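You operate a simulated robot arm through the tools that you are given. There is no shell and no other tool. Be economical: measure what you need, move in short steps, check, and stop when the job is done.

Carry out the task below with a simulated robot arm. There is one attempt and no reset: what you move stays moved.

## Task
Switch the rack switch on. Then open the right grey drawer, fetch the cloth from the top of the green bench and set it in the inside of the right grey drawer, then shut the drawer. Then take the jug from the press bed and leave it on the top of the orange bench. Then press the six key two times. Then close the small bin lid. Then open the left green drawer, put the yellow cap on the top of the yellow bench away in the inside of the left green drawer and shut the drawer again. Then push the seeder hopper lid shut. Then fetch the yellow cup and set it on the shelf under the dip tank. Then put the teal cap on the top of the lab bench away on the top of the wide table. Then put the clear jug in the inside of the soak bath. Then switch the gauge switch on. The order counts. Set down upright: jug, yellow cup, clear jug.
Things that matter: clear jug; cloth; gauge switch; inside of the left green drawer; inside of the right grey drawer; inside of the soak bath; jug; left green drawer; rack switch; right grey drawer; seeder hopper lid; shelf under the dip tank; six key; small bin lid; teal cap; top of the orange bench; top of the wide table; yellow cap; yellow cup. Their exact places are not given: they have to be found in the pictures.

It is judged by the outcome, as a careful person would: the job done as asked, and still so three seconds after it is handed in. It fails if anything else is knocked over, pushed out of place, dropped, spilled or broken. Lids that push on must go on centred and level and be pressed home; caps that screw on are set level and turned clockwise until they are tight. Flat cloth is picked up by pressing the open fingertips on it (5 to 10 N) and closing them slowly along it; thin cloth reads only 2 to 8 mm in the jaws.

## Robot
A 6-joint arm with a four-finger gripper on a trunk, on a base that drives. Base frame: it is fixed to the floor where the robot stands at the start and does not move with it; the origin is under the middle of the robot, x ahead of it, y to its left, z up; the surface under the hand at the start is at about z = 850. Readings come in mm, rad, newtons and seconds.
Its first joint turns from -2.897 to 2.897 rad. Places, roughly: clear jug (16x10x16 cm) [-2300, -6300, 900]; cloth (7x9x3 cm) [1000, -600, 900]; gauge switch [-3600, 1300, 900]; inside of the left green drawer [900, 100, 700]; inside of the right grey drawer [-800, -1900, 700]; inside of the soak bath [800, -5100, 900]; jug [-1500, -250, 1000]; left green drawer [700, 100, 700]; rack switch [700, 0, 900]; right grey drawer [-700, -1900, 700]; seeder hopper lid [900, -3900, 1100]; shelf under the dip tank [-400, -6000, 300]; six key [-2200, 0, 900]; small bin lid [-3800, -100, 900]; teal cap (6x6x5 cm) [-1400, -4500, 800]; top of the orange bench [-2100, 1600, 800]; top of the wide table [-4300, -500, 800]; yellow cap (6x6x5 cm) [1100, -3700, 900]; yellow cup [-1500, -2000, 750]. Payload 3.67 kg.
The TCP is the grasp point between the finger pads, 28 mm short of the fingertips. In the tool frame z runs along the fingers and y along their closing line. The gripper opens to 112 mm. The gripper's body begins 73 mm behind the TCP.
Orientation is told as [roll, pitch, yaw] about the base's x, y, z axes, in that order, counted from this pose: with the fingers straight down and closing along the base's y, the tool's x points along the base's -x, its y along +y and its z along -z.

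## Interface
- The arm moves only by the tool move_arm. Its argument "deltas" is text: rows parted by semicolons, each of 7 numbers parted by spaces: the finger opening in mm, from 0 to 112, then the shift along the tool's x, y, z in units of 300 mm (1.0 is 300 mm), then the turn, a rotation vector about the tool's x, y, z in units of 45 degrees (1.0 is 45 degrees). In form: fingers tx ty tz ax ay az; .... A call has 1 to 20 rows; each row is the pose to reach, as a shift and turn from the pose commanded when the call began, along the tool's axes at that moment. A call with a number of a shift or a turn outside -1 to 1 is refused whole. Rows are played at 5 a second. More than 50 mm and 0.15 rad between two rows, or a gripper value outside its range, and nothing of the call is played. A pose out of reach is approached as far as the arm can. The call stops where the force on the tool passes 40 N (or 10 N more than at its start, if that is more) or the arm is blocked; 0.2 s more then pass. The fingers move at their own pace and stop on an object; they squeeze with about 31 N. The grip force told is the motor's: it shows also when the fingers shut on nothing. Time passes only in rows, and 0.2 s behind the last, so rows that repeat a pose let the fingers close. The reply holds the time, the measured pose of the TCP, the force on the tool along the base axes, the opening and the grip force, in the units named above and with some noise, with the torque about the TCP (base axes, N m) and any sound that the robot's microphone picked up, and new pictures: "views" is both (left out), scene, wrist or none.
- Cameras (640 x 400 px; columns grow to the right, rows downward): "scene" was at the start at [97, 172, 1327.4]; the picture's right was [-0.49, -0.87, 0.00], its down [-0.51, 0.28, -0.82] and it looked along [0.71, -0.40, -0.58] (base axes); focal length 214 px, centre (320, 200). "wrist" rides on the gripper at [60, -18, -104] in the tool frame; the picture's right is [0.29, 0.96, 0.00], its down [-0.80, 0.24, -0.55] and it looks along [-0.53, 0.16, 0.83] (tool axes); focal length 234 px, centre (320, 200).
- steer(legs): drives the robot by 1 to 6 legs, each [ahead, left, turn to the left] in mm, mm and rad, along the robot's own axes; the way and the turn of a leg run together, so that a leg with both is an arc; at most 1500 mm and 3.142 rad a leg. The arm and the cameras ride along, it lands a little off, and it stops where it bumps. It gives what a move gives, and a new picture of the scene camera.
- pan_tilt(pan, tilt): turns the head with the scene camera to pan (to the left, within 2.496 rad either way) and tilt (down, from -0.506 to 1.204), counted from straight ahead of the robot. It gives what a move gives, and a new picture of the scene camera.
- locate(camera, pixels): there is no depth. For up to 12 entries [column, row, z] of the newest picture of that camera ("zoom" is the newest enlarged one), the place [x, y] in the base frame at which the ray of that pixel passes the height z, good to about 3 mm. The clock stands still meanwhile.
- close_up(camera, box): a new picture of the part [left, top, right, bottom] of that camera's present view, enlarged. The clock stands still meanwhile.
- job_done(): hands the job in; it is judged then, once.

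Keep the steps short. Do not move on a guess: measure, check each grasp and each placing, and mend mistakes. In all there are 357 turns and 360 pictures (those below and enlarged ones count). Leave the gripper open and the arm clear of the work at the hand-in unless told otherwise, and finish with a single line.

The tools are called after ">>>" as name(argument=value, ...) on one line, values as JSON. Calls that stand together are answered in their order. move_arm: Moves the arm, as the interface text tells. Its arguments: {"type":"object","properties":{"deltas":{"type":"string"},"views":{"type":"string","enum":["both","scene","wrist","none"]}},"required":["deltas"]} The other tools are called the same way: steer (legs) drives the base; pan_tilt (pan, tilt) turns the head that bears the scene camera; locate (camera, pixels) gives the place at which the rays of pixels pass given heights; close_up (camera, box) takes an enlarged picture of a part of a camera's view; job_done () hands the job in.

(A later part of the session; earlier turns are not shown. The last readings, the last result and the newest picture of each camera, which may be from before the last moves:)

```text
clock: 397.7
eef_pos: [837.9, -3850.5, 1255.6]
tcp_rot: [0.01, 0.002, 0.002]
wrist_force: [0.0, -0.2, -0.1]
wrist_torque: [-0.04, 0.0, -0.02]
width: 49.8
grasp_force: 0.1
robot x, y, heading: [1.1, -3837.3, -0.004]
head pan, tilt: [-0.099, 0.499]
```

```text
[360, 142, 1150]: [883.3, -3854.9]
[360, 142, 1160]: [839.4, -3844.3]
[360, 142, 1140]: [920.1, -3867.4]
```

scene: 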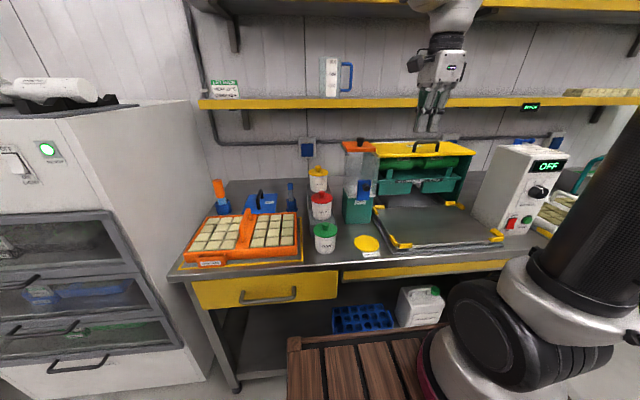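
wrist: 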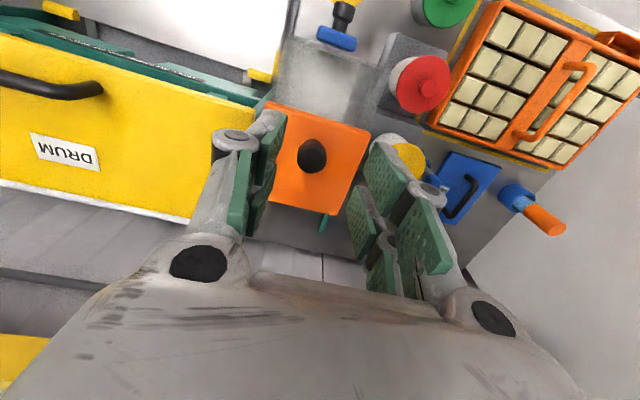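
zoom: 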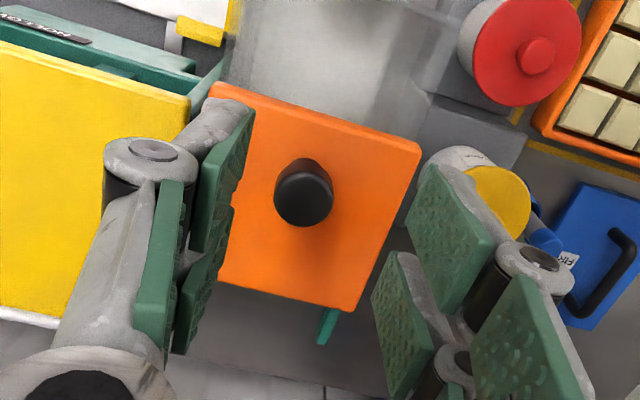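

The knob is at (868, −3850), top about 1153. I'll lower so the tips straddle it and close.

>>> move_arm(deltas="50 -0.1 0.002 0.05 0 0 0; 50 -0.1 0.002 0.18 0 0 0; 50 -0.1 0.002 0.27 0 0 0; 50 -0.1 0.002 0.305 0 0 0; 50 -0.1 0.002 0.305 0 0 0; 35 -0.1 0.002 0.305 0 0 0; 25 -0.1 0.002 0.305 0 0 0; 0 -0.1 0.002 0.305 0 0 0; 0 -0.1 0.002 0.305 0 0 0", views="wrist")

```text
clock: 399.7
eef_pos: [867.4, -3851.3, 1168.6]
tcp_rot: [0.012, -0.002, 0.001]
wrist_force: [0.4, -12.4, 34.1]
wrist_torque: [-0.46, 0.05, 0.06]
width: 25.5
grasp_force: 45.2
robot x, y, heading: [-0.8, -3833.2, -0.002]
head pan, tilt: [-0.099, 0.499]
```

wrist: 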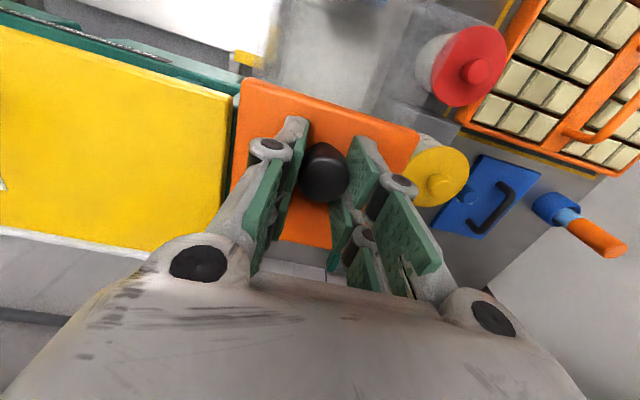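

Gripped at 25 mm, but pressing the lid with 34 N. I'll ease up a little, then slide toward −x.

>>> move_arm(deltas="0 0 0 -0.006 0 0 0; 0 0 0 -0.01 0 0 0", views="none")

>>> move_arm(deltas="0 0.03 0 0 0 0 0; 0 0.07 0 0 0 0 0; 0 0.11 0 0 0 0 0; 0 0.15 0 0 0 0 0; 0 0.19 0 0 0 0 0; 0 0.23 0 0 0 0 0; 0 0.26 0 0 0 0 0; 0 0.29 0 0 0 0 0; 0 0.32 0 0 0 0 0", views="both")

```text
clock: 400.3
eef_pos: [867.5, -3850.6, 1166.7]
tcp_rot: [0.01, 0.004, 0.001]
wrist_force: [-0.3, -11.2, 7.8]
wrist_torque: [-0.62, -1.24, 0.15]
width: 25.3
grasp_force: 45.1
robot x, y, heading: [0.6, -3839.3, -0.004]
head pan, tilt: [-0.099, 0.499]
```

```text
clock: 401.7
eef_pos: [803.7, -3851.1, 1169.2]
tcp_rot: [0.01, -0.011, 0.002]
wrist_force: [13.3, -1.9, -11.6]
wrist_torque: [-0.22, -0.95, 0.02]
width: 23.7
grasp_force: 44.8
robot x, y, heading: [2.6, -3837.9, 0.001]
head pan, tilt: [-0.099, 0.499]
stopped in row 7: the force on the tool passed its limit at 58 N (the readings are from after the stop); the commanded pose is now the measured one
```

scene: 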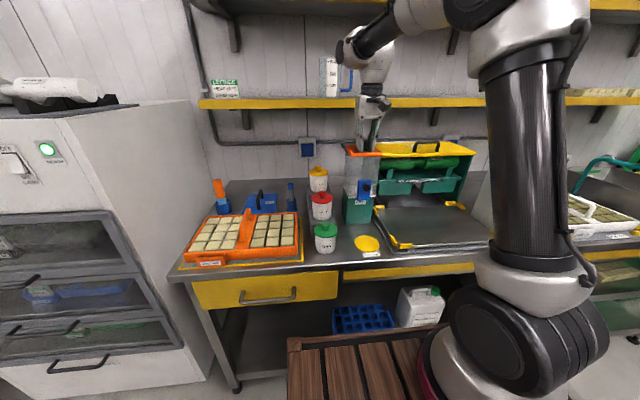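
wrist: 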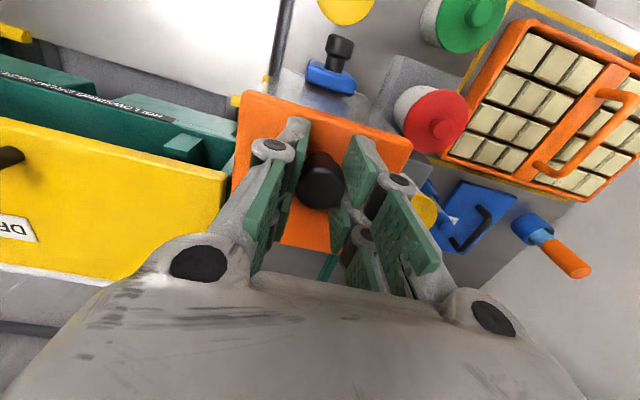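

It stopped hard after 64 mm. I'll release, lift and inspect.

>>> move_arm(deltas="40 0 0 0 0 0 0; 50 0 0 0 0 0 0; 50 0 0 -0.08 0 0 0; 50 0 0 -0.2 0 0 0; 50 0.1 0.05 -0.28 0 0 0; 50 0.2 0.1 -0.28 0 0 0; 50 0.3 0.2 -0.28 0 0 0", views="both")

>>> close_up(camera="scene", box=[310, 130, 430, 230])

>>> close_up(camera="wrist", box=[180, 60, 400, 240])

```text
clock: 403.3
eef_pos: [711.3, -3791.3, 1254.9]
tcp_rot: [0.011, -0.009, 0.001]
wrist_force: [-0.3, -0.5, 0.1]
wrist_torque: [0.02, 0.04, 0.02]
width: 50.1
grasp_force: 0.1
robot x, y, heading: [5.3, -3838.3, 0.002]
head pan, tilt: [-0.099, 0.499]
```

scene: 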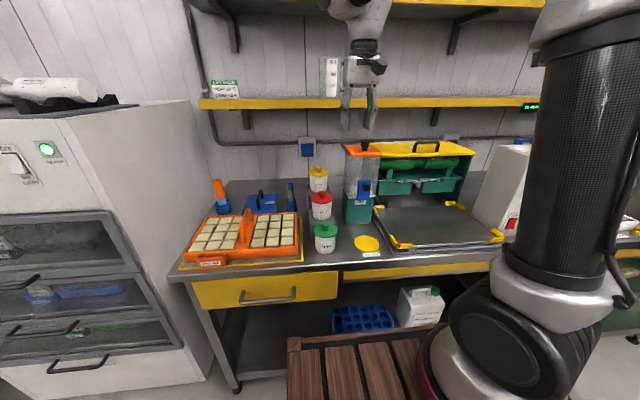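
wrist: 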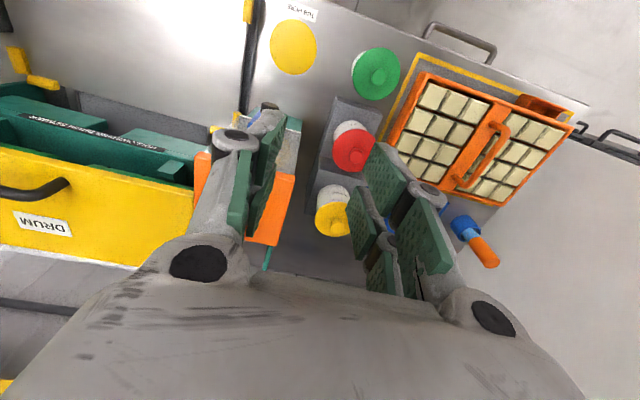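

```text
4.00 times, centred on (370, 180) of scene
```

zoom: 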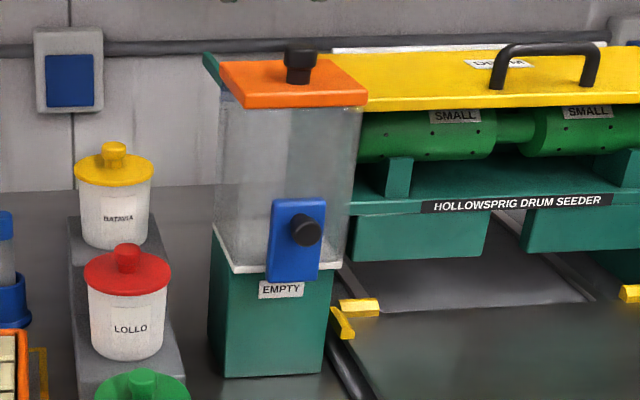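

```text
2.22 times, centred on (290, 150) of wrist
```

zoom: 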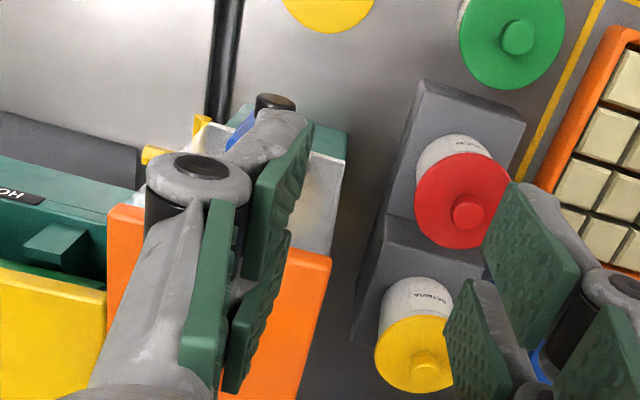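

The lid is flush on the hopper. Next is the yellow cup near (−1500, −2000). I'll drive back to the corridor at y about −950 and look for it.

>>> move_arm(deltas="0 0.14 -0.1 0 0 0 0; 0 0.28 -0.2 0 0 0 0", views="none")

>>> steer(legs=[[20, 0, 1.57], [1450, 0, 0], [1430, 0, 0]])

>>> pan_tilt(pan=1.9, tilt=0.4)

```text
refused: row 1 steps farther than a row can; nothing moved
```

```text
clock: 421.1
eef_pos: [-198.4, -243.4, 1255.0]
tcp_rot: [0.01, -0.011, 1.62]
wrist_force: [0.4, -0.1, -0.3]
wrist_torque: [0.02, 0.0, 0.0]
width: 50.0
grasp_force: 0.0
robot x, y, heading: [-116.4, -948.3, 1.617]
head pan, tilt: [-0.099, 0.499]
```

scene: 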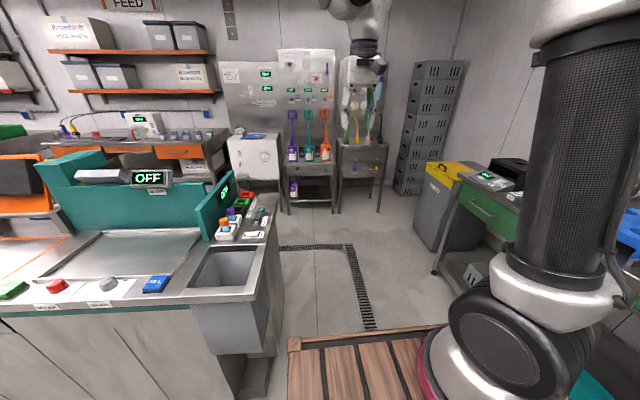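

```text
clock: 423.1
eef_pos: [-197.0, -243.3, 1255.8]
tcp_rot: [0.011, -0.01, 1.62]
wrist_force: [-0.1, -0.4, 0.0]
wrist_torque: [-0.05, -0.01, 0.02]
width: 49.9
grasp_force: 0.1
robot x, y, heading: [-115.3, -948.1, 1.618]
head pan, tilt: [1.901, 0.4]
```

scene: 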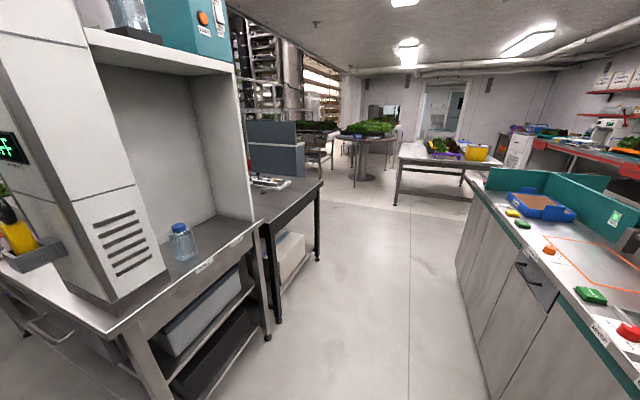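

I'll turn to face west, drive along the corridor and look to the left at the black table.

>>> steer(legs=[[0, 0, 1.52], [1250, -20, 0]])

>>> pan_tilt(pan=1.2, tilt=0.5)

```text
clock: 433.1
eef_pos: [-2077.0, -980.0, 1253.9]
tcp_rot: [0.009, -0.01, -3.138]
wrist_force: [-0.2, -0.6, -0.6]
wrist_torque: [0.01, 0.02, -0.02]
width: 49.8
grasp_force: 0.1
robot x, y, heading: [-1370.9, -932.1, -3.145]
head pan, tilt: [1.901, 0.4]
```

scene: 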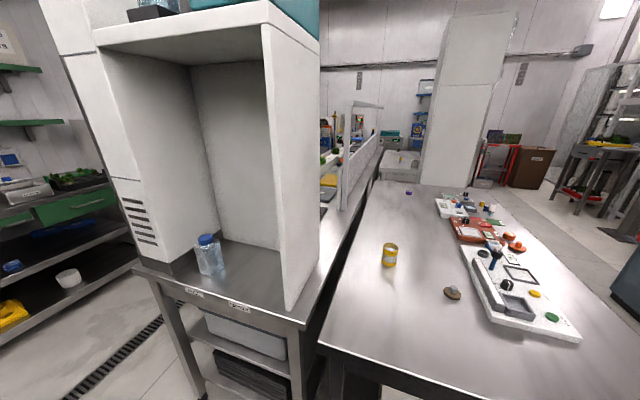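

```text
clock: 434.2
eef_pos: [-2078.1, -980.1, 1254.1]
tcp_rot: [0.011, -0.011, -3.139]
wrist_force: [0.1, -0.9, -0.2]
wrist_torque: [-0.02, -0.01, -0.02]
width: 49.9
grasp_force: 0.0
robot x, y, heading: [-1367.7, -933.2, -3.147]
head pan, tilt: [1.201, 0.499]
```

scene: 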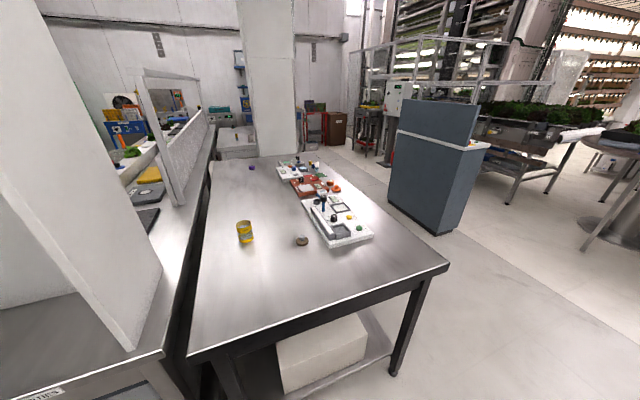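

>>> close_up(camera="scene", box=[200, 140, 400, 280])

>>> locate(camera="scene", pixels=[[246, 243, 720], [246, 243, 760], [243, 222, 800], [188, 355, 720], [447, 266, 720], [447, 266, 760], [392, 373, 0], [252, 167, 730], [440, 232, 0]])

```text
2.86 times, centred on (300, 210) of scene
```

zoom: 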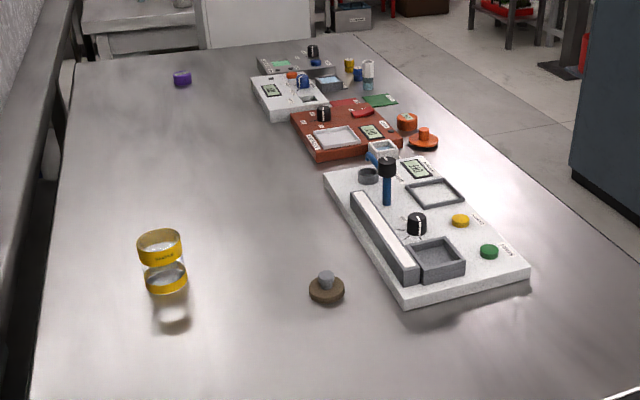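

```text
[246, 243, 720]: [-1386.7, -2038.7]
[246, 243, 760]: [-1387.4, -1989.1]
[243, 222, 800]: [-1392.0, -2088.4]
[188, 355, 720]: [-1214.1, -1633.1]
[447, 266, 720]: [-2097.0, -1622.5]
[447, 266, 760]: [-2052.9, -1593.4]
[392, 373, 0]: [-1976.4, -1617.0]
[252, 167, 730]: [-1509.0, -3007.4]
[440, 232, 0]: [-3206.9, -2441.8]
```

The yellow cup is on the black table at about (−1387, −2010), top near z 760. I'll turn in the corridor to face −y and move up to the table's edge (y −1600).

>>> steer(legs=[[0, 120, 0], [0, 0, 1.576], [140, 0, 0]])

>>> pan_tilt(pan=-0.1, tilt=0.6)

```text
clock: 440.2
eef_pos: [-1315.1, -1899.7, 1254.7]
tcp_rot: [0.01, -0.01, -1.557]
wrist_force: [0.2, -0.2, 0.0]
wrist_torque: [0.01, 0.03, 0.01]
width: 50.0
grasp_force: 0.1
robot x, y, heading: [-1371.5, -1194.1, -1.558]
head pan, tilt: [1.201, 0.499]
```

scene: 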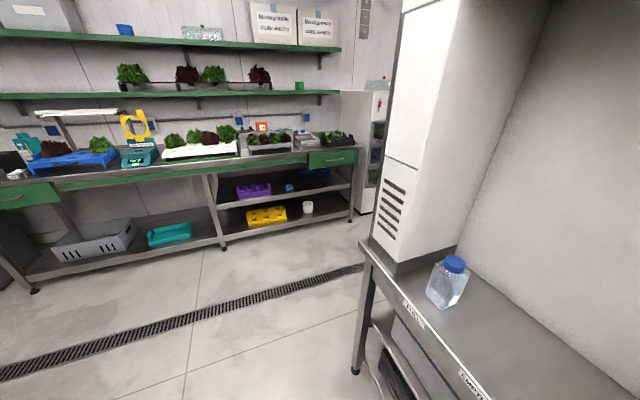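

```text
clock: 441.7
eef_pos: [-1316.8, -1898.4, 1256.1]
tcp_rot: [0.011, -0.012, -1.557]
wrist_force: [-0.1, 0.4, -0.2]
wrist_torque: [0.03, 0.01, -0.02]
width: 50.0
grasp_force: 0.0
robot x, y, heading: [-1370.9, -1197.4, -1.564]
head pan, tilt: [-0.099, 0.6]
```

scene: 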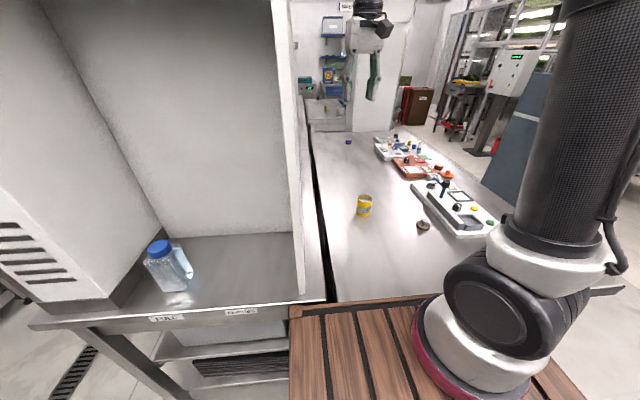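

>>> close_up(camera="wrist", box=[0, 0, 640, 400])

>>> close_up(camera="scene", box=[330, 170, 450, 250])

```text
1.00 times, centred on (320, 200) of wrist (not enlarged: the box is as wide or as high as the picture)
```

zoom: 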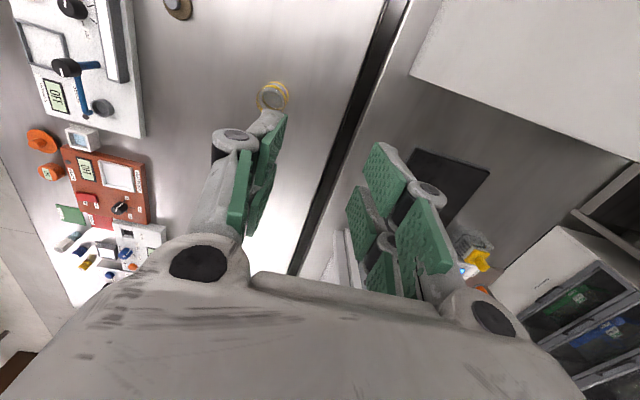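

```text
5.00 times, centred on (390, 210) of scene
```

zoom: 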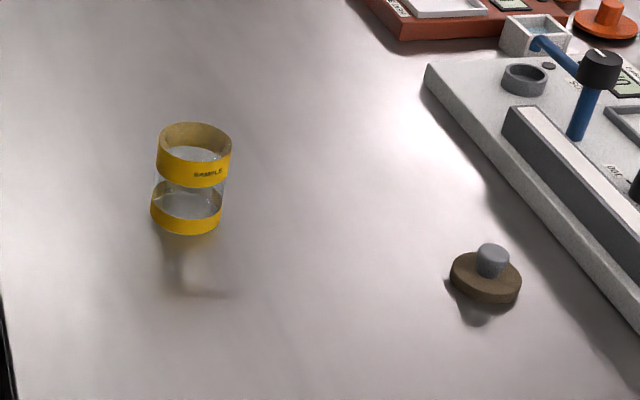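

>>> move_arm(deltas="100 -0.06 -0.05 0.1 0 0 0; 100 -0.12 -0.1 0.2 0 0 0; 100 -0.18 -0.15 0.32 0 0 0; 100 -0.24 -0.2 0.44 0 0 0; 100 -0.26 -0.247 0.56 0 0 0; 100 -0.26 -0.247 0.7 0 0 0; 100 -0.26 -0.247 0.7 0 0 0", views="wrist")

>>> locate(camera="scene", pixels=[[363, 216, 740], [363, 216, 760], [363, 216, 780], [365, 197, 820], [365, 197, 840], [365, 197, 860]])

```text
clock: 443.3
eef_pos: [-1385.8, -1977.9, 1044.4]
tcp_rot: [0.011, -0.01, -1.555]
wrist_force: [0.5, 0.2, 0.6]
wrist_torque: [-0.02, 0.0, 0.0]
width: 100.1
grasp_force: 0.1
robot x, y, heading: [-1366.4, -1192.0, -1.562]
head pan, tilt: [-0.099, 0.6]
```

wrist: 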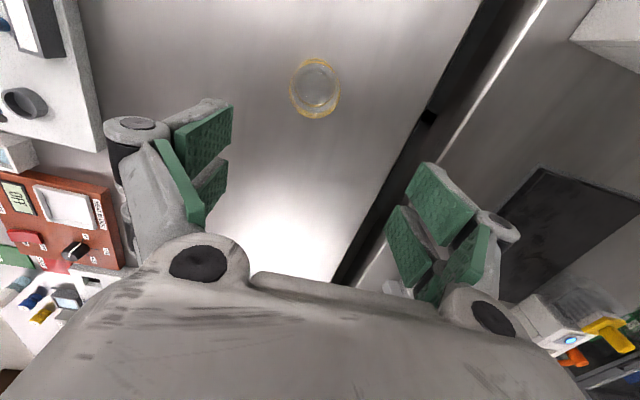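

```text
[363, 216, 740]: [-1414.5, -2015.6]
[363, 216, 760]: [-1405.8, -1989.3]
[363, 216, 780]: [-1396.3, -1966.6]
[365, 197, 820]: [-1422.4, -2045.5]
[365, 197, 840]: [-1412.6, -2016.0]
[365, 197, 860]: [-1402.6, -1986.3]
```

>>> locate(camera="wrist", pixels=[[315, 90, 830], [315, 90, 800], [291, 88, 820], [340, 92, 820], [315, 90, 760], [315, 66, 760]])

>>> close_up(camera="wrist", box=[260, 30, 380, 150])

```text
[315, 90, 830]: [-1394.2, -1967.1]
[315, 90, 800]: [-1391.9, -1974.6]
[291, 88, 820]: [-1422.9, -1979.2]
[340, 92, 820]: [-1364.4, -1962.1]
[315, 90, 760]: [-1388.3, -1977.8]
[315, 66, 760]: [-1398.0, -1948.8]
```

```text
3.33 times, centred on (320, 90) of wrist
```

zoom: 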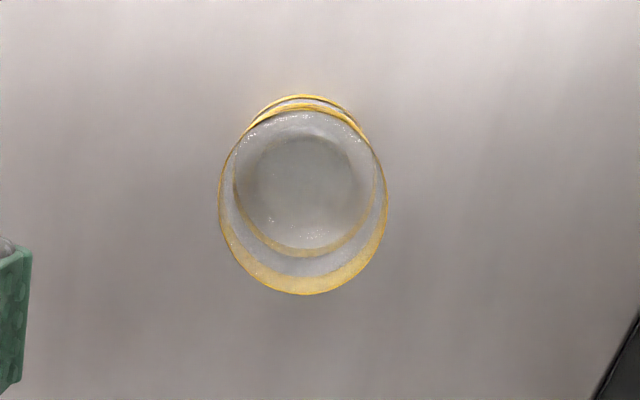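

Triangulated: table at z ≈ 777, rim at z ≈ 880, centre (−1394, −1968). I'll descend to z 842 around the cup and close.

>>> move_arm(deltas="100 0.033 -0.027 0.1 0 0 0; 100 0.033 -0.027 0.25 0 0 0; 100 0.033 -0.027 0.4 0 0 0; 100 0.033 -0.027 0.45 0 0 0", views="wrist")

>>> locate(camera="wrist", pixels=[[320, 130, 880]])

```text
clock: 444.3
eef_pos: [-1395.0, -1971.8, 910.2]
tcp_rot: [0.012, -0.01, -1.556]
wrist_force: [0.5, -0.1, 0.6]
wrist_torque: [-0.01, -0.01, 0.01]
width: 100.1
grasp_force: 0.1
robot x, y, heading: [-1366.8, -1191.7, -1.56]
head pan, tilt: [-0.099, 0.6]
```

wrist: 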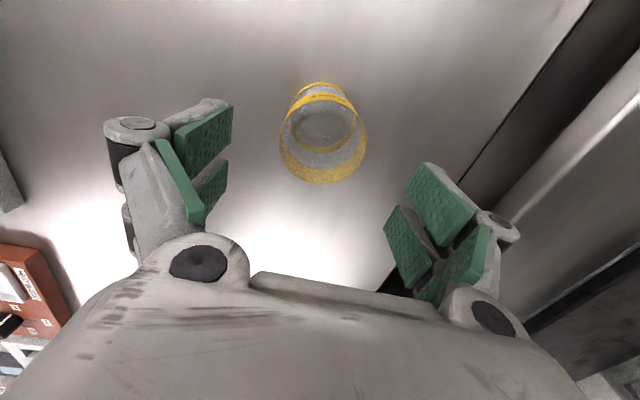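

```text
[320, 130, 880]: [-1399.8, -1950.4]
```

>>> locate(camera="wrist", pixels=[[323, 139, 870], [323, 139, 850], [323, 139, 830], [324, 125, 777], [279, 140, 850], [368, 140, 850]])

```text
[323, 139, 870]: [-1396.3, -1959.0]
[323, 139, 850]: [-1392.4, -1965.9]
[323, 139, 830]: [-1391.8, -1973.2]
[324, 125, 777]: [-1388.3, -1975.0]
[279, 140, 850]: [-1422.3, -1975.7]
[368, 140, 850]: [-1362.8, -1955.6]
```

>>> move_arm(deltas="100 0.004 0.01 0.1 0 0 0; 100 0.004 0.01 0.2 0 0 0; 100 0.004 0.01 0.23 0 0 0; 100 0.004 0.01 0.23 0 0 0; 85 0.004 0.01 0.23 0 0 0; 70 0.004 0.01 0.23 0 0 0; 60 0.004 0.01 0.23 0 0 0; 40 0.004 0.01 0.23 0 0 0; 0 0.004 0.01 0.23 0 0 0; 0 0.004 0.01 0.23 0 0 0", views="wrist")

```text
clock: 446.5
eef_pos: [-1391.0, -1971.8, 841.2]
tcp_rot: [0.011, -0.011, -1.557]
wrist_force: [0.9, 0.6, 1.0]
wrist_torque: [0.04, 0.0, 0.0]
width: 53.0
grasp_force: 30.9
robot x, y, heading: [-1368.3, -1192.5, -1.562]
head pan, tilt: [-0.099, 0.6]
```

wrist: 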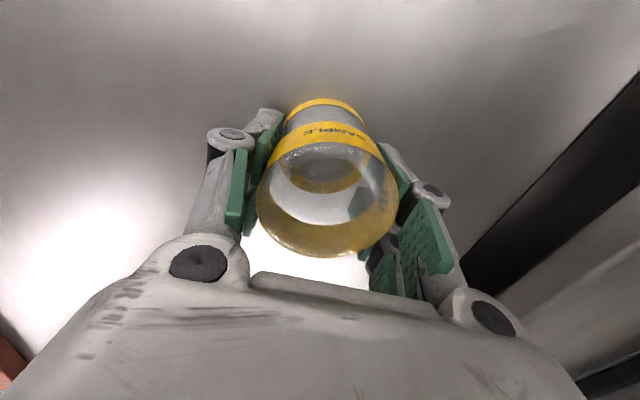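

The cup is gripped at 53 mm. The target shelf lies low under a tank, so a slanted grip will suit better. I'll open, tilt the tool 45° forward around the cup, and grip again.

>>> move_arm(deltas="70 0 0 0 0 0 0; 100 0 0 0 0 0 0; 100 0 0 0 0 -0.17 0; 100 0 0 0 0 -0.34 0; 100 0 0 0 0 -0.51 0; 100 0 0 0 0 -0.68 0; 100 0 0 0 0 -0.85 0; 100 0 0 0 0 -1 0; 100 0 0 0 0 -1 0", views="both")

```text
clock: 448.5
eef_pos: [-1390.7, -1970.1, 841.0]
tcp_rot: [0.016, -0.795, -1.568]
wrist_force: [-0.4, 0.3, -0.2]
wrist_torque: [0.01, -0.02, 0.0]
width: 100.1
grasp_force: 0.0
out of reach, approached as far as the arm can: row 4, 5, 6
robot x, y, heading: [-1366.0, -1192.5, -1.56]
head pan, tilt: [-0.099, 0.6]
```

scene: 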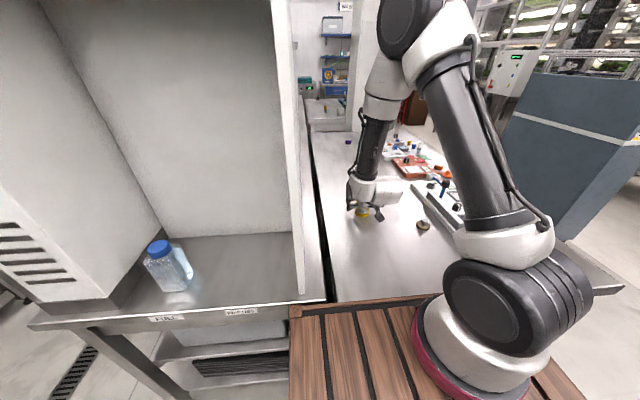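
wrist: 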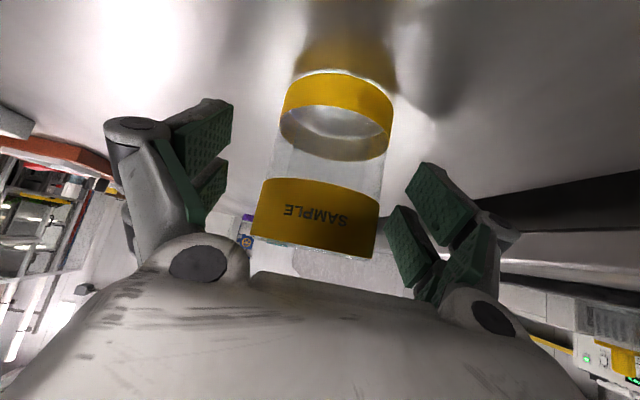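

It worked: pitch −0.795, cup upright between the fingers. I'll close on it.

>>> move_arm(deltas="85 0 0 0 0 0 0; 70 0 0 0 0 0 0; 60 0 0 0 0 0 0; 40 0 0 0 0 0 0; 0 0 0 0 0 0 0; 0 0 0 0 0 0 0", views="wrist")

```text
clock: 449.9
eef_pos: [-1391.5, -1970.7, 841.0]
tcp_rot: [0.016, -0.796, -1.569]
wrist_force: [0.1, 1.1, 1.6]
wrist_torque: [0.04, 0.09, -0.05]
width: 52.3
grasp_force: 31.0
robot x, y, heading: [-1371.6, -1194.5, -1.559]
head pan, tilt: [-0.099, 0.6]
```

wrist: 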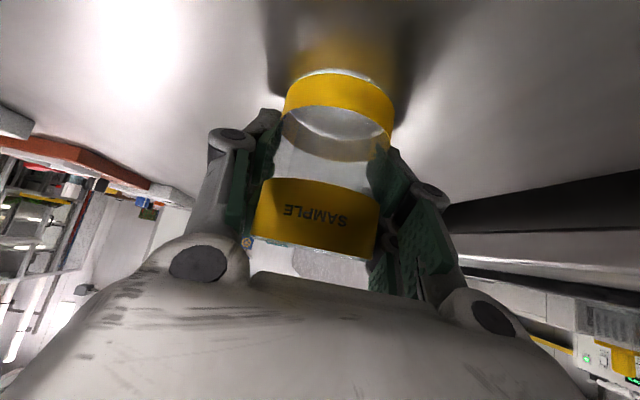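

Held at 52 mm. I'll lift it and draw it in toward me.

>>> move_arm(deltas="0 -0.04 0 -0.04 0 0 0; 0 -0.14 0 -0.14 0 0 0; 0 -0.25 0 -0.25 0 0 0; 0 -0.36 0 -0.36 0 0 0; 0 -0.47 0 -0.47 0 0 0; 0 -0.58 0 -0.57 0 0 0; 0 -0.66 0 -0.64 0 0 0", views="none")

>>> move_arm(deltas="0 0.1 0 -0.1 0 0 0; 0 0.2 0 -0.2 0 0 0; 0 0.3 0 -0.3 0 0 0", views="both")

```text
clock: 451.5
eef_pos: [-1391.2, -1966.1, 1028.9]
tcp_rot: [0.017, -0.799, -1.571]
wrist_force: [-0.3, 0.3, -1.6]
wrist_torque: [0.0, 0.01, 0.01]
width: 52.4
grasp_force: 30.9
out of reach, approached as far as the arm can: row 5, 6, 7
robot x, y, heading: [-1369.3, -1191.6, -1.563]
head pan, tilt: [-0.099, 0.6]
```

```text
clock: 452.3
eef_pos: [-1392.9, -1838.4, 1025.5]
tcp_rot: [0.016, -0.793, -1.568]
wrist_force: [-0.2, 0.0, -1.8]
wrist_torque: [0.01, -0.03, -0.01]
width: 52.4
grasp_force: 31.0
robot x, y, heading: [-1367.1, -1188.5, -1.561]
head pan, tilt: [-0.099, 0.6]
```

scene: 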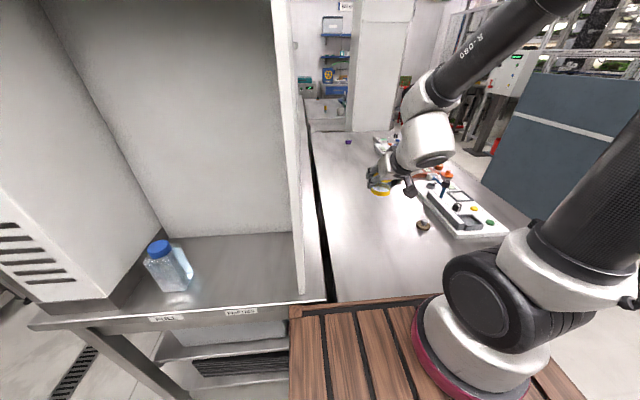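
wrist: 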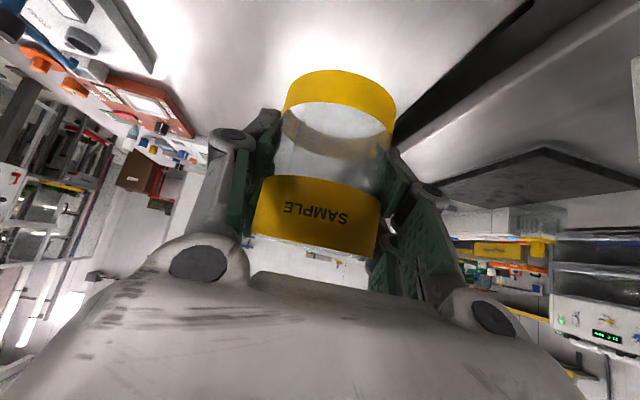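

The cup is clear. I'll back off, turn right to face west, and reverse east along the corridor.

>>> steer(legs=[[-170, 0, 0], [0, 0, -1.58], [-1400, 0, 0]])

```text
clock: 464.1
eef_pos: [-625.9, -997.3, 1026.3]
tcp_rot: [0.015, -0.795, 3.131]
wrist_force: [-0.2, 0.8, -0.7]
wrist_torque: [0.0, 0.0, 0.0]
width: 51.6
grasp_force: 31.0
robot x, y, heading: [17.1, -1024.5, 3.136]
head pan, tilt: [-0.099, 0.6]
```

scene: 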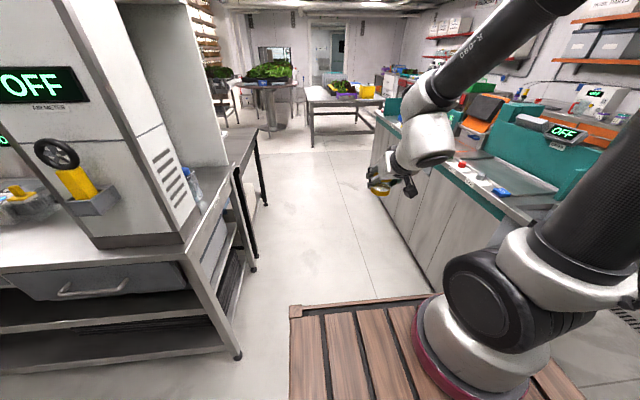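

>>> steer(legs=[[0, 0, 1.576], [1400, 0, 0], [1300, 0, 0]])

>>> pan_tilt(pan=-0.05, tilt=0.5)

```text
clock: 481.2
eef_pos: [33.9, -4407.6, 1026.5]
tcp_rot: [0.017, -0.796, -1.566]
wrist_force: [-0.2, 0.5, -1.5]
wrist_torque: [0.0, 0.0, 0.02]
width: 51.3
grasp_force: 30.8
robot x, y, heading: [55.8, -3761.0, -1.557]
head pan, tilt: [-0.099, 0.6]
```

scene: 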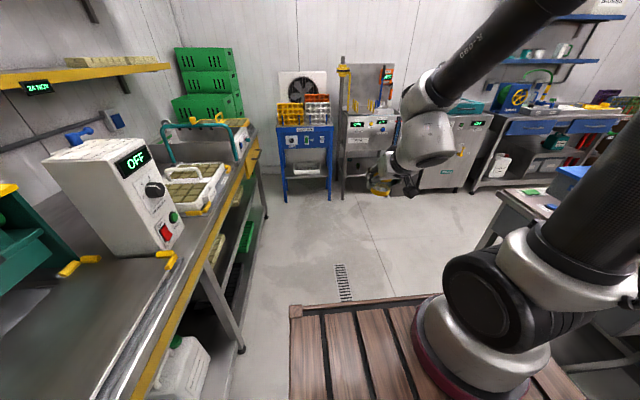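

```text
clock: 481.9
eef_pos: [33.9, -4408.3, 1026.8]
tcp_rot: [0.016, -0.795, -1.566]
wrist_force: [0.5, 0.4, 0.1]
wrist_torque: [-0.02, 0.04, -0.01]
width: 51.4
grasp_force: 30.8
robot x, y, heading: [52.9, -3760.9, -1.562]
head pan, tilt: [-0.051, 0.499]
```

scene: 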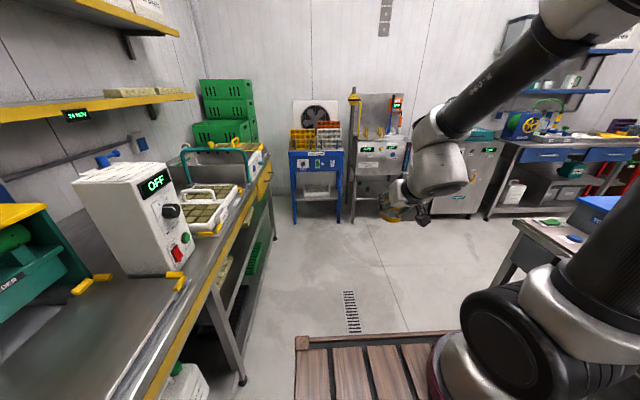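

>>> close_up(camera="scene", box=[270, 80, 510, 240])

>>> locate(camera="scene", pixels=[[353, 223, 0], [338, 223, 0], [295, 223, 0], [395, 222, 0], [432, 215, 0], [380, 150, 800], [488, 218, 0], [275, 240, 0]])

```text
2.50 times, centred on (390, 160) of scene
```

zoom: 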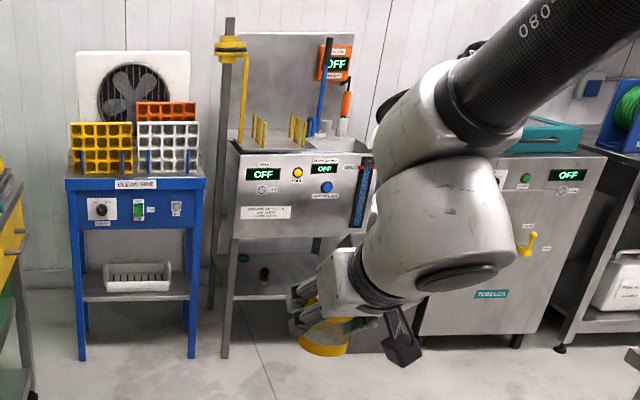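

```text
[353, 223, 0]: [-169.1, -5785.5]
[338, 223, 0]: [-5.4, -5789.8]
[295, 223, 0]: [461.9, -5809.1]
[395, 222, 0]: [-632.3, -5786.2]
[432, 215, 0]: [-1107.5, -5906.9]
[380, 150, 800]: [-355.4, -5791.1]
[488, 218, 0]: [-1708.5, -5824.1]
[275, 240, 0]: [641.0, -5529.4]
```

The dip tank stand has its front legs at x −169 and about −600, y −5785, with the shelf at z ≈ 305 and the tank bottom at z ≈ 554. I'll measure the end of the centre bench before choosing a stand point.

>>> locate(camera="scene", pixels=[[514, 222, 850], [500, 290, 0], [490, 275, 0], [560, 262, 850]])

>>> steer(legs=[[800, 0, -0.01]])

>>> pan_tilt(pan=-0.3, tilt=0.6)

```text
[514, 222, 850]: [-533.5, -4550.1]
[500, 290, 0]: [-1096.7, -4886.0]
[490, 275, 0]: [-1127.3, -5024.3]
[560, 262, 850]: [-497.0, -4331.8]
```

```text
clock: 486.2
eef_pos: [29.6, -5208.9, 1026.7]
tcp_rot: [0.016, -0.795, -1.579]
wrist_force: [-0.5, -0.6, -1.6]
wrist_torque: [0.02, -0.01, 0.05]
width: 50.8
grasp_force: 30.7
robot x, y, heading: [60.4, -4564.2, -1.571]
head pan, tilt: [-0.051, 0.499]
```

scene: 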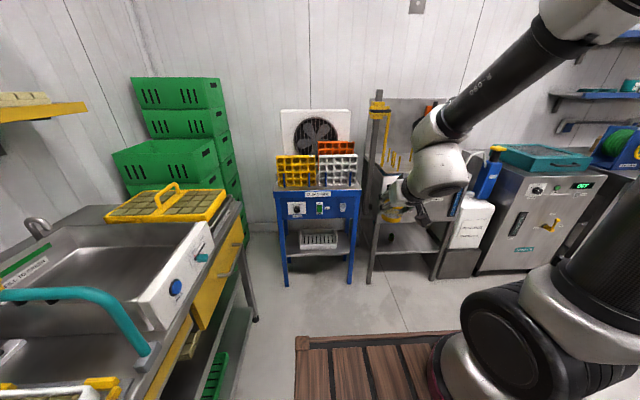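

```text
clock: 487.0
eef_pos: [29.3, -5208.1, 1025.5]
tcp_rot: [0.016, -0.797, -1.58]
wrist_force: [0.5, -0.4, -1.0]
wrist_torque: [-0.01, 0.02, 0.03]
width: 51.2
grasp_force: 30.8
robot x, y, heading: [61.5, -4557.8, -1.572]
head pan, tilt: [-0.3, 0.6]
```

scene: 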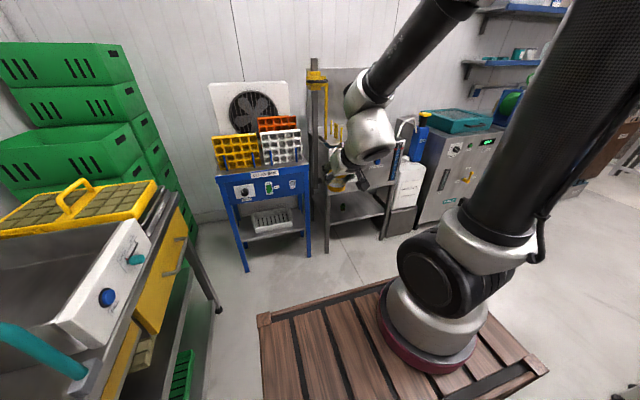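

>>> close_up(camera="scene", box=[290, 130, 430, 260])

>>> locate(camera="scene", pixels=[[327, 252, 0], [383, 240, 0], [330, 222, 300], [383, 210, 300], [340, 197, 300], [327, 222, 320], [313, 258, 0]])

```text
3.08 times, centred on (360, 195) of scene
```

zoom: 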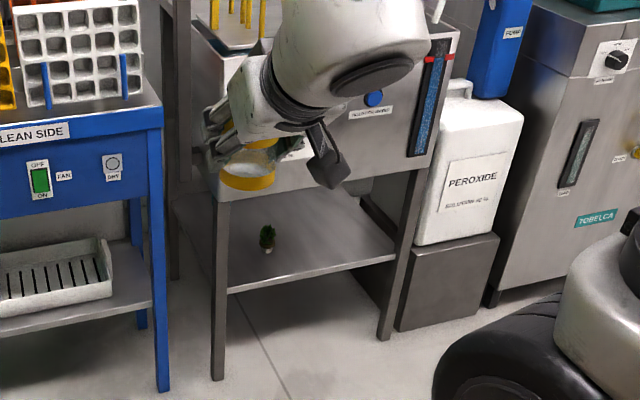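

```text
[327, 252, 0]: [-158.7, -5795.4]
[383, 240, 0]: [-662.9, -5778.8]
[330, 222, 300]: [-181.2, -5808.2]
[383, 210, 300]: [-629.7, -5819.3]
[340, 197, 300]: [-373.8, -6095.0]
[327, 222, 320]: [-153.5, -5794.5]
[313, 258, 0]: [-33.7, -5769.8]
```

>>> locate(camera="scene", pixels=[[342.8, 212, 310], [330.1, 224.9, 310], [384, 213.5, 310], [365, 210, 310], [332, 190, 555], [355, 228, 310]])

```text
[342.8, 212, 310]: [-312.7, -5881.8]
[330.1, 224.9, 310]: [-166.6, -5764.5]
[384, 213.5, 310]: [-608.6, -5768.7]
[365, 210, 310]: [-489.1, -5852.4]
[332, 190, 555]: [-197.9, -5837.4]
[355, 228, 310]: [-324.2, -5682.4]
```

The small plug on the shelf is at (−313, −5882); a free place for the cup is about (−480, −5850). I'll lower the cup here in the open first, then drive it in under the tank.

>>> move_arm(deltas="0 0.1 0 0.1 0 0 0; 0 0.2 0 0.2 0 0 0; 0 0.3 0 0.3 0 0 0; 0 0.4 0 0.4 0 0 0; 0 0.5 0 0.5 0 0 0; 0 0.6 0 0.6 0 0 0; 0 0.7 0 0.7 0 0 0", views="none")

>>> move_arm(deltas="0 0.1 0 0.1 0 0 0; 0 0.2 0 0.2 0 0 0; 0 0.3 0 0.3 0 0 0; 0 0.4 0 0.4 0 0 0; 0 0.5 0 0.5 0 0 0; 0 0.6 0 0.6 0 0 0; 0 0.65 0 0.65 0 0 0", views="both")

```text
clock: 488.6
eef_pos: [41.7, -5223.3, 718.2]
tcp_rot: [0.015, -0.797, -1.582]
wrist_force: [0.7, 0.9, -0.5]
wrist_torque: [0.0, -0.02, -0.02]
width: 50.9
grasp_force: 31.3
out of reach, approached as far as the arm can: row 1, 2, 3, 4, 5, 6, 7
robot x, y, heading: [60.4, -4559.2, -1.569]
head pan, tilt: [-0.3, 0.6]
```

```text
clock: 490.2
eef_pos: [43.3, -5226.4, 443.5]
tcp_rot: [0.016, -0.796, -1.578]
wrist_force: [0.1, 0.0, -1.7]
wrist_torque: [-0.02, 0.02, 0.01]
width: 50.6
grasp_force: 30.8
robot x, y, heading: [54.4, -4563.0, -1.574]
head pan, tilt: [-0.3, 0.6]
```

scene: 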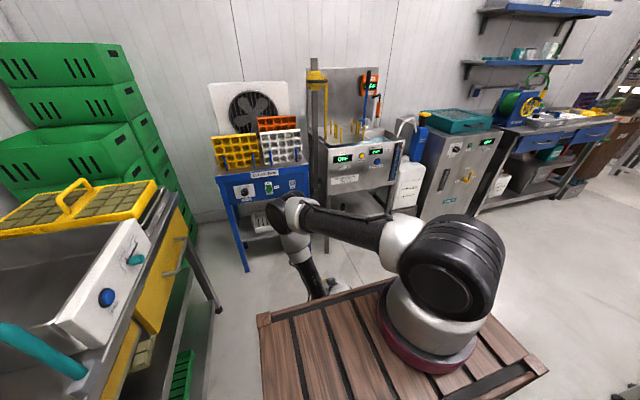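
wrist: 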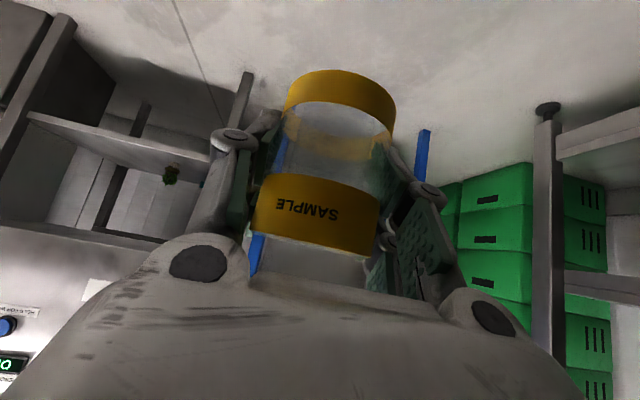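

The arm reaches low, but its elbow leans forward. I'll check how far the elbow sticks out relative to the cup before driving under the tank.

>>> locate(camera="scene", pixels=[[285, 213, 1000], [285, 213, 900], [285, 213, 800], [268, 215, 900], [320, 290, 600]])

>>> close_up(camera="scene", box=[240, 170, 440, 310])

```text
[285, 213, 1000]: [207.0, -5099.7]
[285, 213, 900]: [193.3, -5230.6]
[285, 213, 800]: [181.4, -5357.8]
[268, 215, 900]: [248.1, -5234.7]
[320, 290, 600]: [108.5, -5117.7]
```

```text
2.86 times, centred on (340, 240) of scene
```

zoom: 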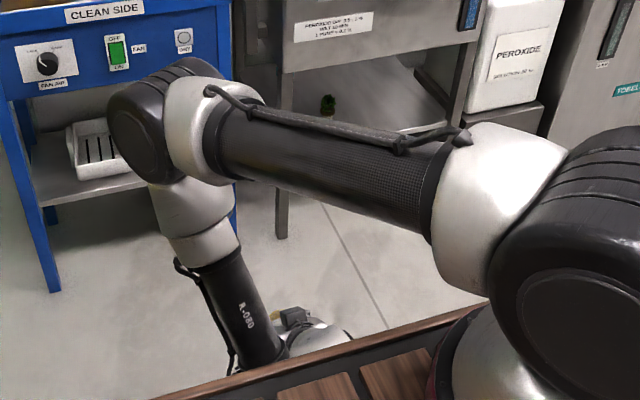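

The elbow is about level with the cup, which would strike the tank. I'll reach 195 mm farther forward so the cup leads the elbow.

>>> move_arm(deltas="0 -0.09 0 0.09 0 0 0; 0 -0.18 0 0.18 0 0 0; 0 -0.27 0 0.27 0 0 0; 0 -0.36 0 0.36 0 0 0; 0 -0.45 0 0.46 0 0 0; 0 -0.45 0 0.46 0 0 0", views="both")

>>> close_up(camera="scene", box=[200, 130, 440, 310])

```text
clock: 491.6
eef_pos: [41.1, -5422.5, 441.9]
tcp_rot: [0.015, -0.794, -1.578]
wrist_force: [0.1, 0.1, -1.0]
wrist_torque: [-0.05, -0.03, 0.04]
width: 50.7
grasp_force: 30.7
robot x, y, heading: [61.5, -4559.5, -1.572]
head pan, tilt: [-0.3, 0.6]
```

scene: 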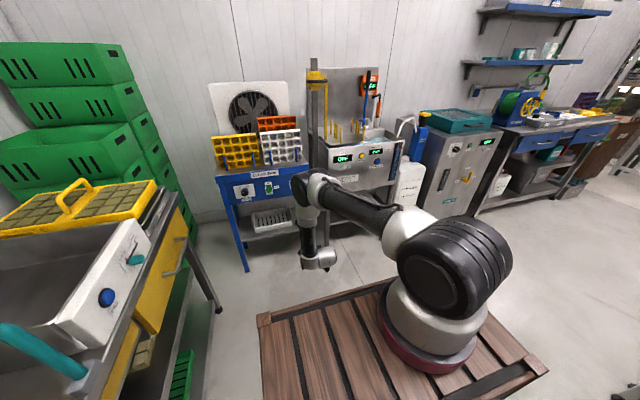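
wrist: 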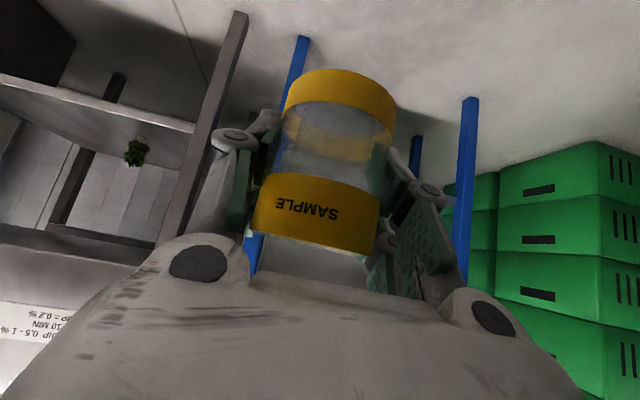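

```text
2.22 times, centred on (320, 220) of scene
```

zoom: 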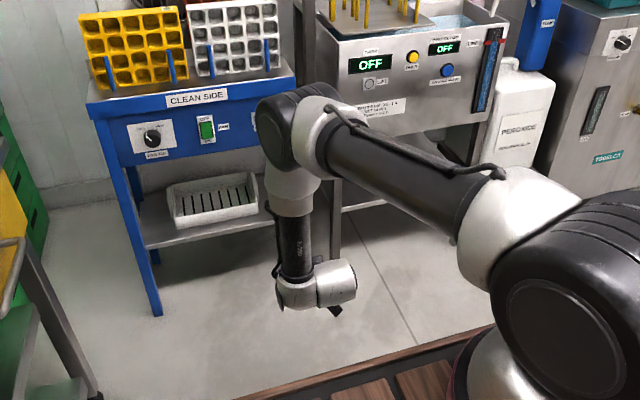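

The cup now leads by a safe margin. I'll shift the arm 260 mm to the right, so the base can stay clear of the centre bench, and then drive in by stages.

>>> move_arm(deltas="0 0 -0.14 0 0 0 0; 0 0 -0.28 0 0 0 0; 0 0 -0.42 0 0 0 0; 0 0 -0.56 0 0 0 0; 0 0 -0.7 0 0 0 0; 0 0 -0.86 0 0 0 0; 0 0 -0.86 0 0 0 0", views="none")

>>> steer(legs=[[240, 0, 0], [0, -255, 0]])

>>> close_up(camera="wrist", box=[0, 0, 640, 400])

```text
clock: 493.2
eef_pos: [-216.4, -5422.9, 435.8]
tcp_rot: [0.015, -0.796, -1.579]
wrist_force: [-0.3, -0.5, -0.3]
wrist_torque: [-0.01, 0.02, -0.01]
width: 50.2
grasp_force: 30.8
robot x, y, heading: [60.0, -4562.8, -1.573]
head pan, tilt: [-0.3, 0.6]
```

```text
clock: 496.4
eef_pos: [-466.3, -5667.5, 437.2]
tcp_rot: [0.015, -0.795, -1.572]
wrist_force: [-0.8, 0.5, -1.6]
wrist_torque: [-0.02, 0.05, 0.01]
width: 50.5
grasp_force: 30.9
robot x, y, heading: [-198.8, -4804.1, -1.56]
head pan, tilt: [-0.3, 0.6]
```

scene: 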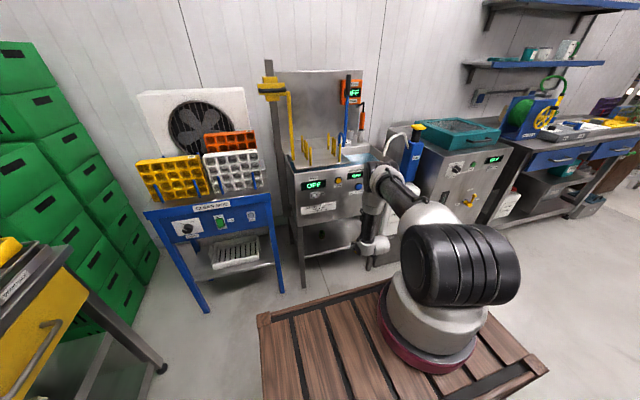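

```text
1.00 times, centred on (320, 200) of wrist (not enlarged: the box is as wide or as high as the picture)
```

zoom: 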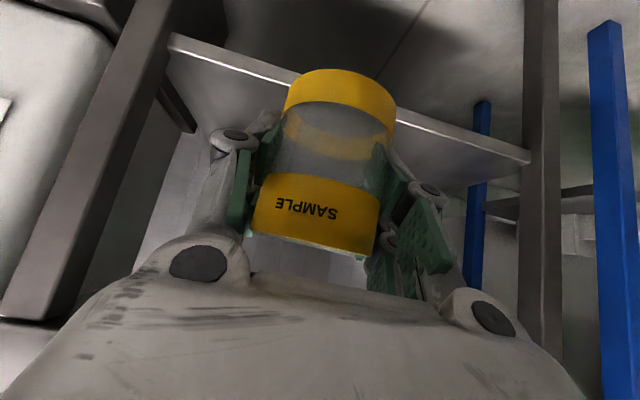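

>>> locate(camera="zoom", pixels=[[250, 63, 310], [450, 130, 310], [250, 63, 290], [450, 130, 290], [250, 63, 330], [160, 40, 310], [530, 155, 310]])

>>> close_up(camera="scene", box=[270, 130, 430, 290])

```text
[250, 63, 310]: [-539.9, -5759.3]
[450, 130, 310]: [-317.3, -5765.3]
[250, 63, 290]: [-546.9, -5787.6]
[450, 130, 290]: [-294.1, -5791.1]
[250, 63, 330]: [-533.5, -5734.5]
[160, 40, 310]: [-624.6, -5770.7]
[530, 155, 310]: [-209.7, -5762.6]
```

```text
2.50 times, centred on (350, 210) of scene
```

zoom: 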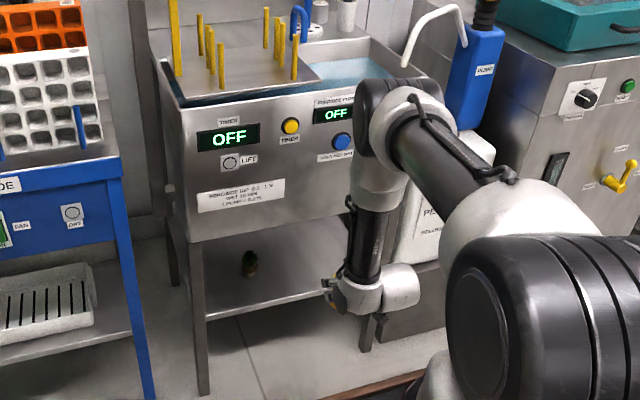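

>>> locate(camera="scene", pixels=[[376, 176, 1100], [376, 176, 1000], [376, 176, 900], [366, 172, 1000], [330, 175, 870], [373, 240, 550]])

```text
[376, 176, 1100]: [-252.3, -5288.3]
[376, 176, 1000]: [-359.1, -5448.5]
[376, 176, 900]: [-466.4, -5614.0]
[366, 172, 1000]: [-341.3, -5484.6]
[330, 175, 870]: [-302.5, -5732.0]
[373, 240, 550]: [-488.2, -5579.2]
```

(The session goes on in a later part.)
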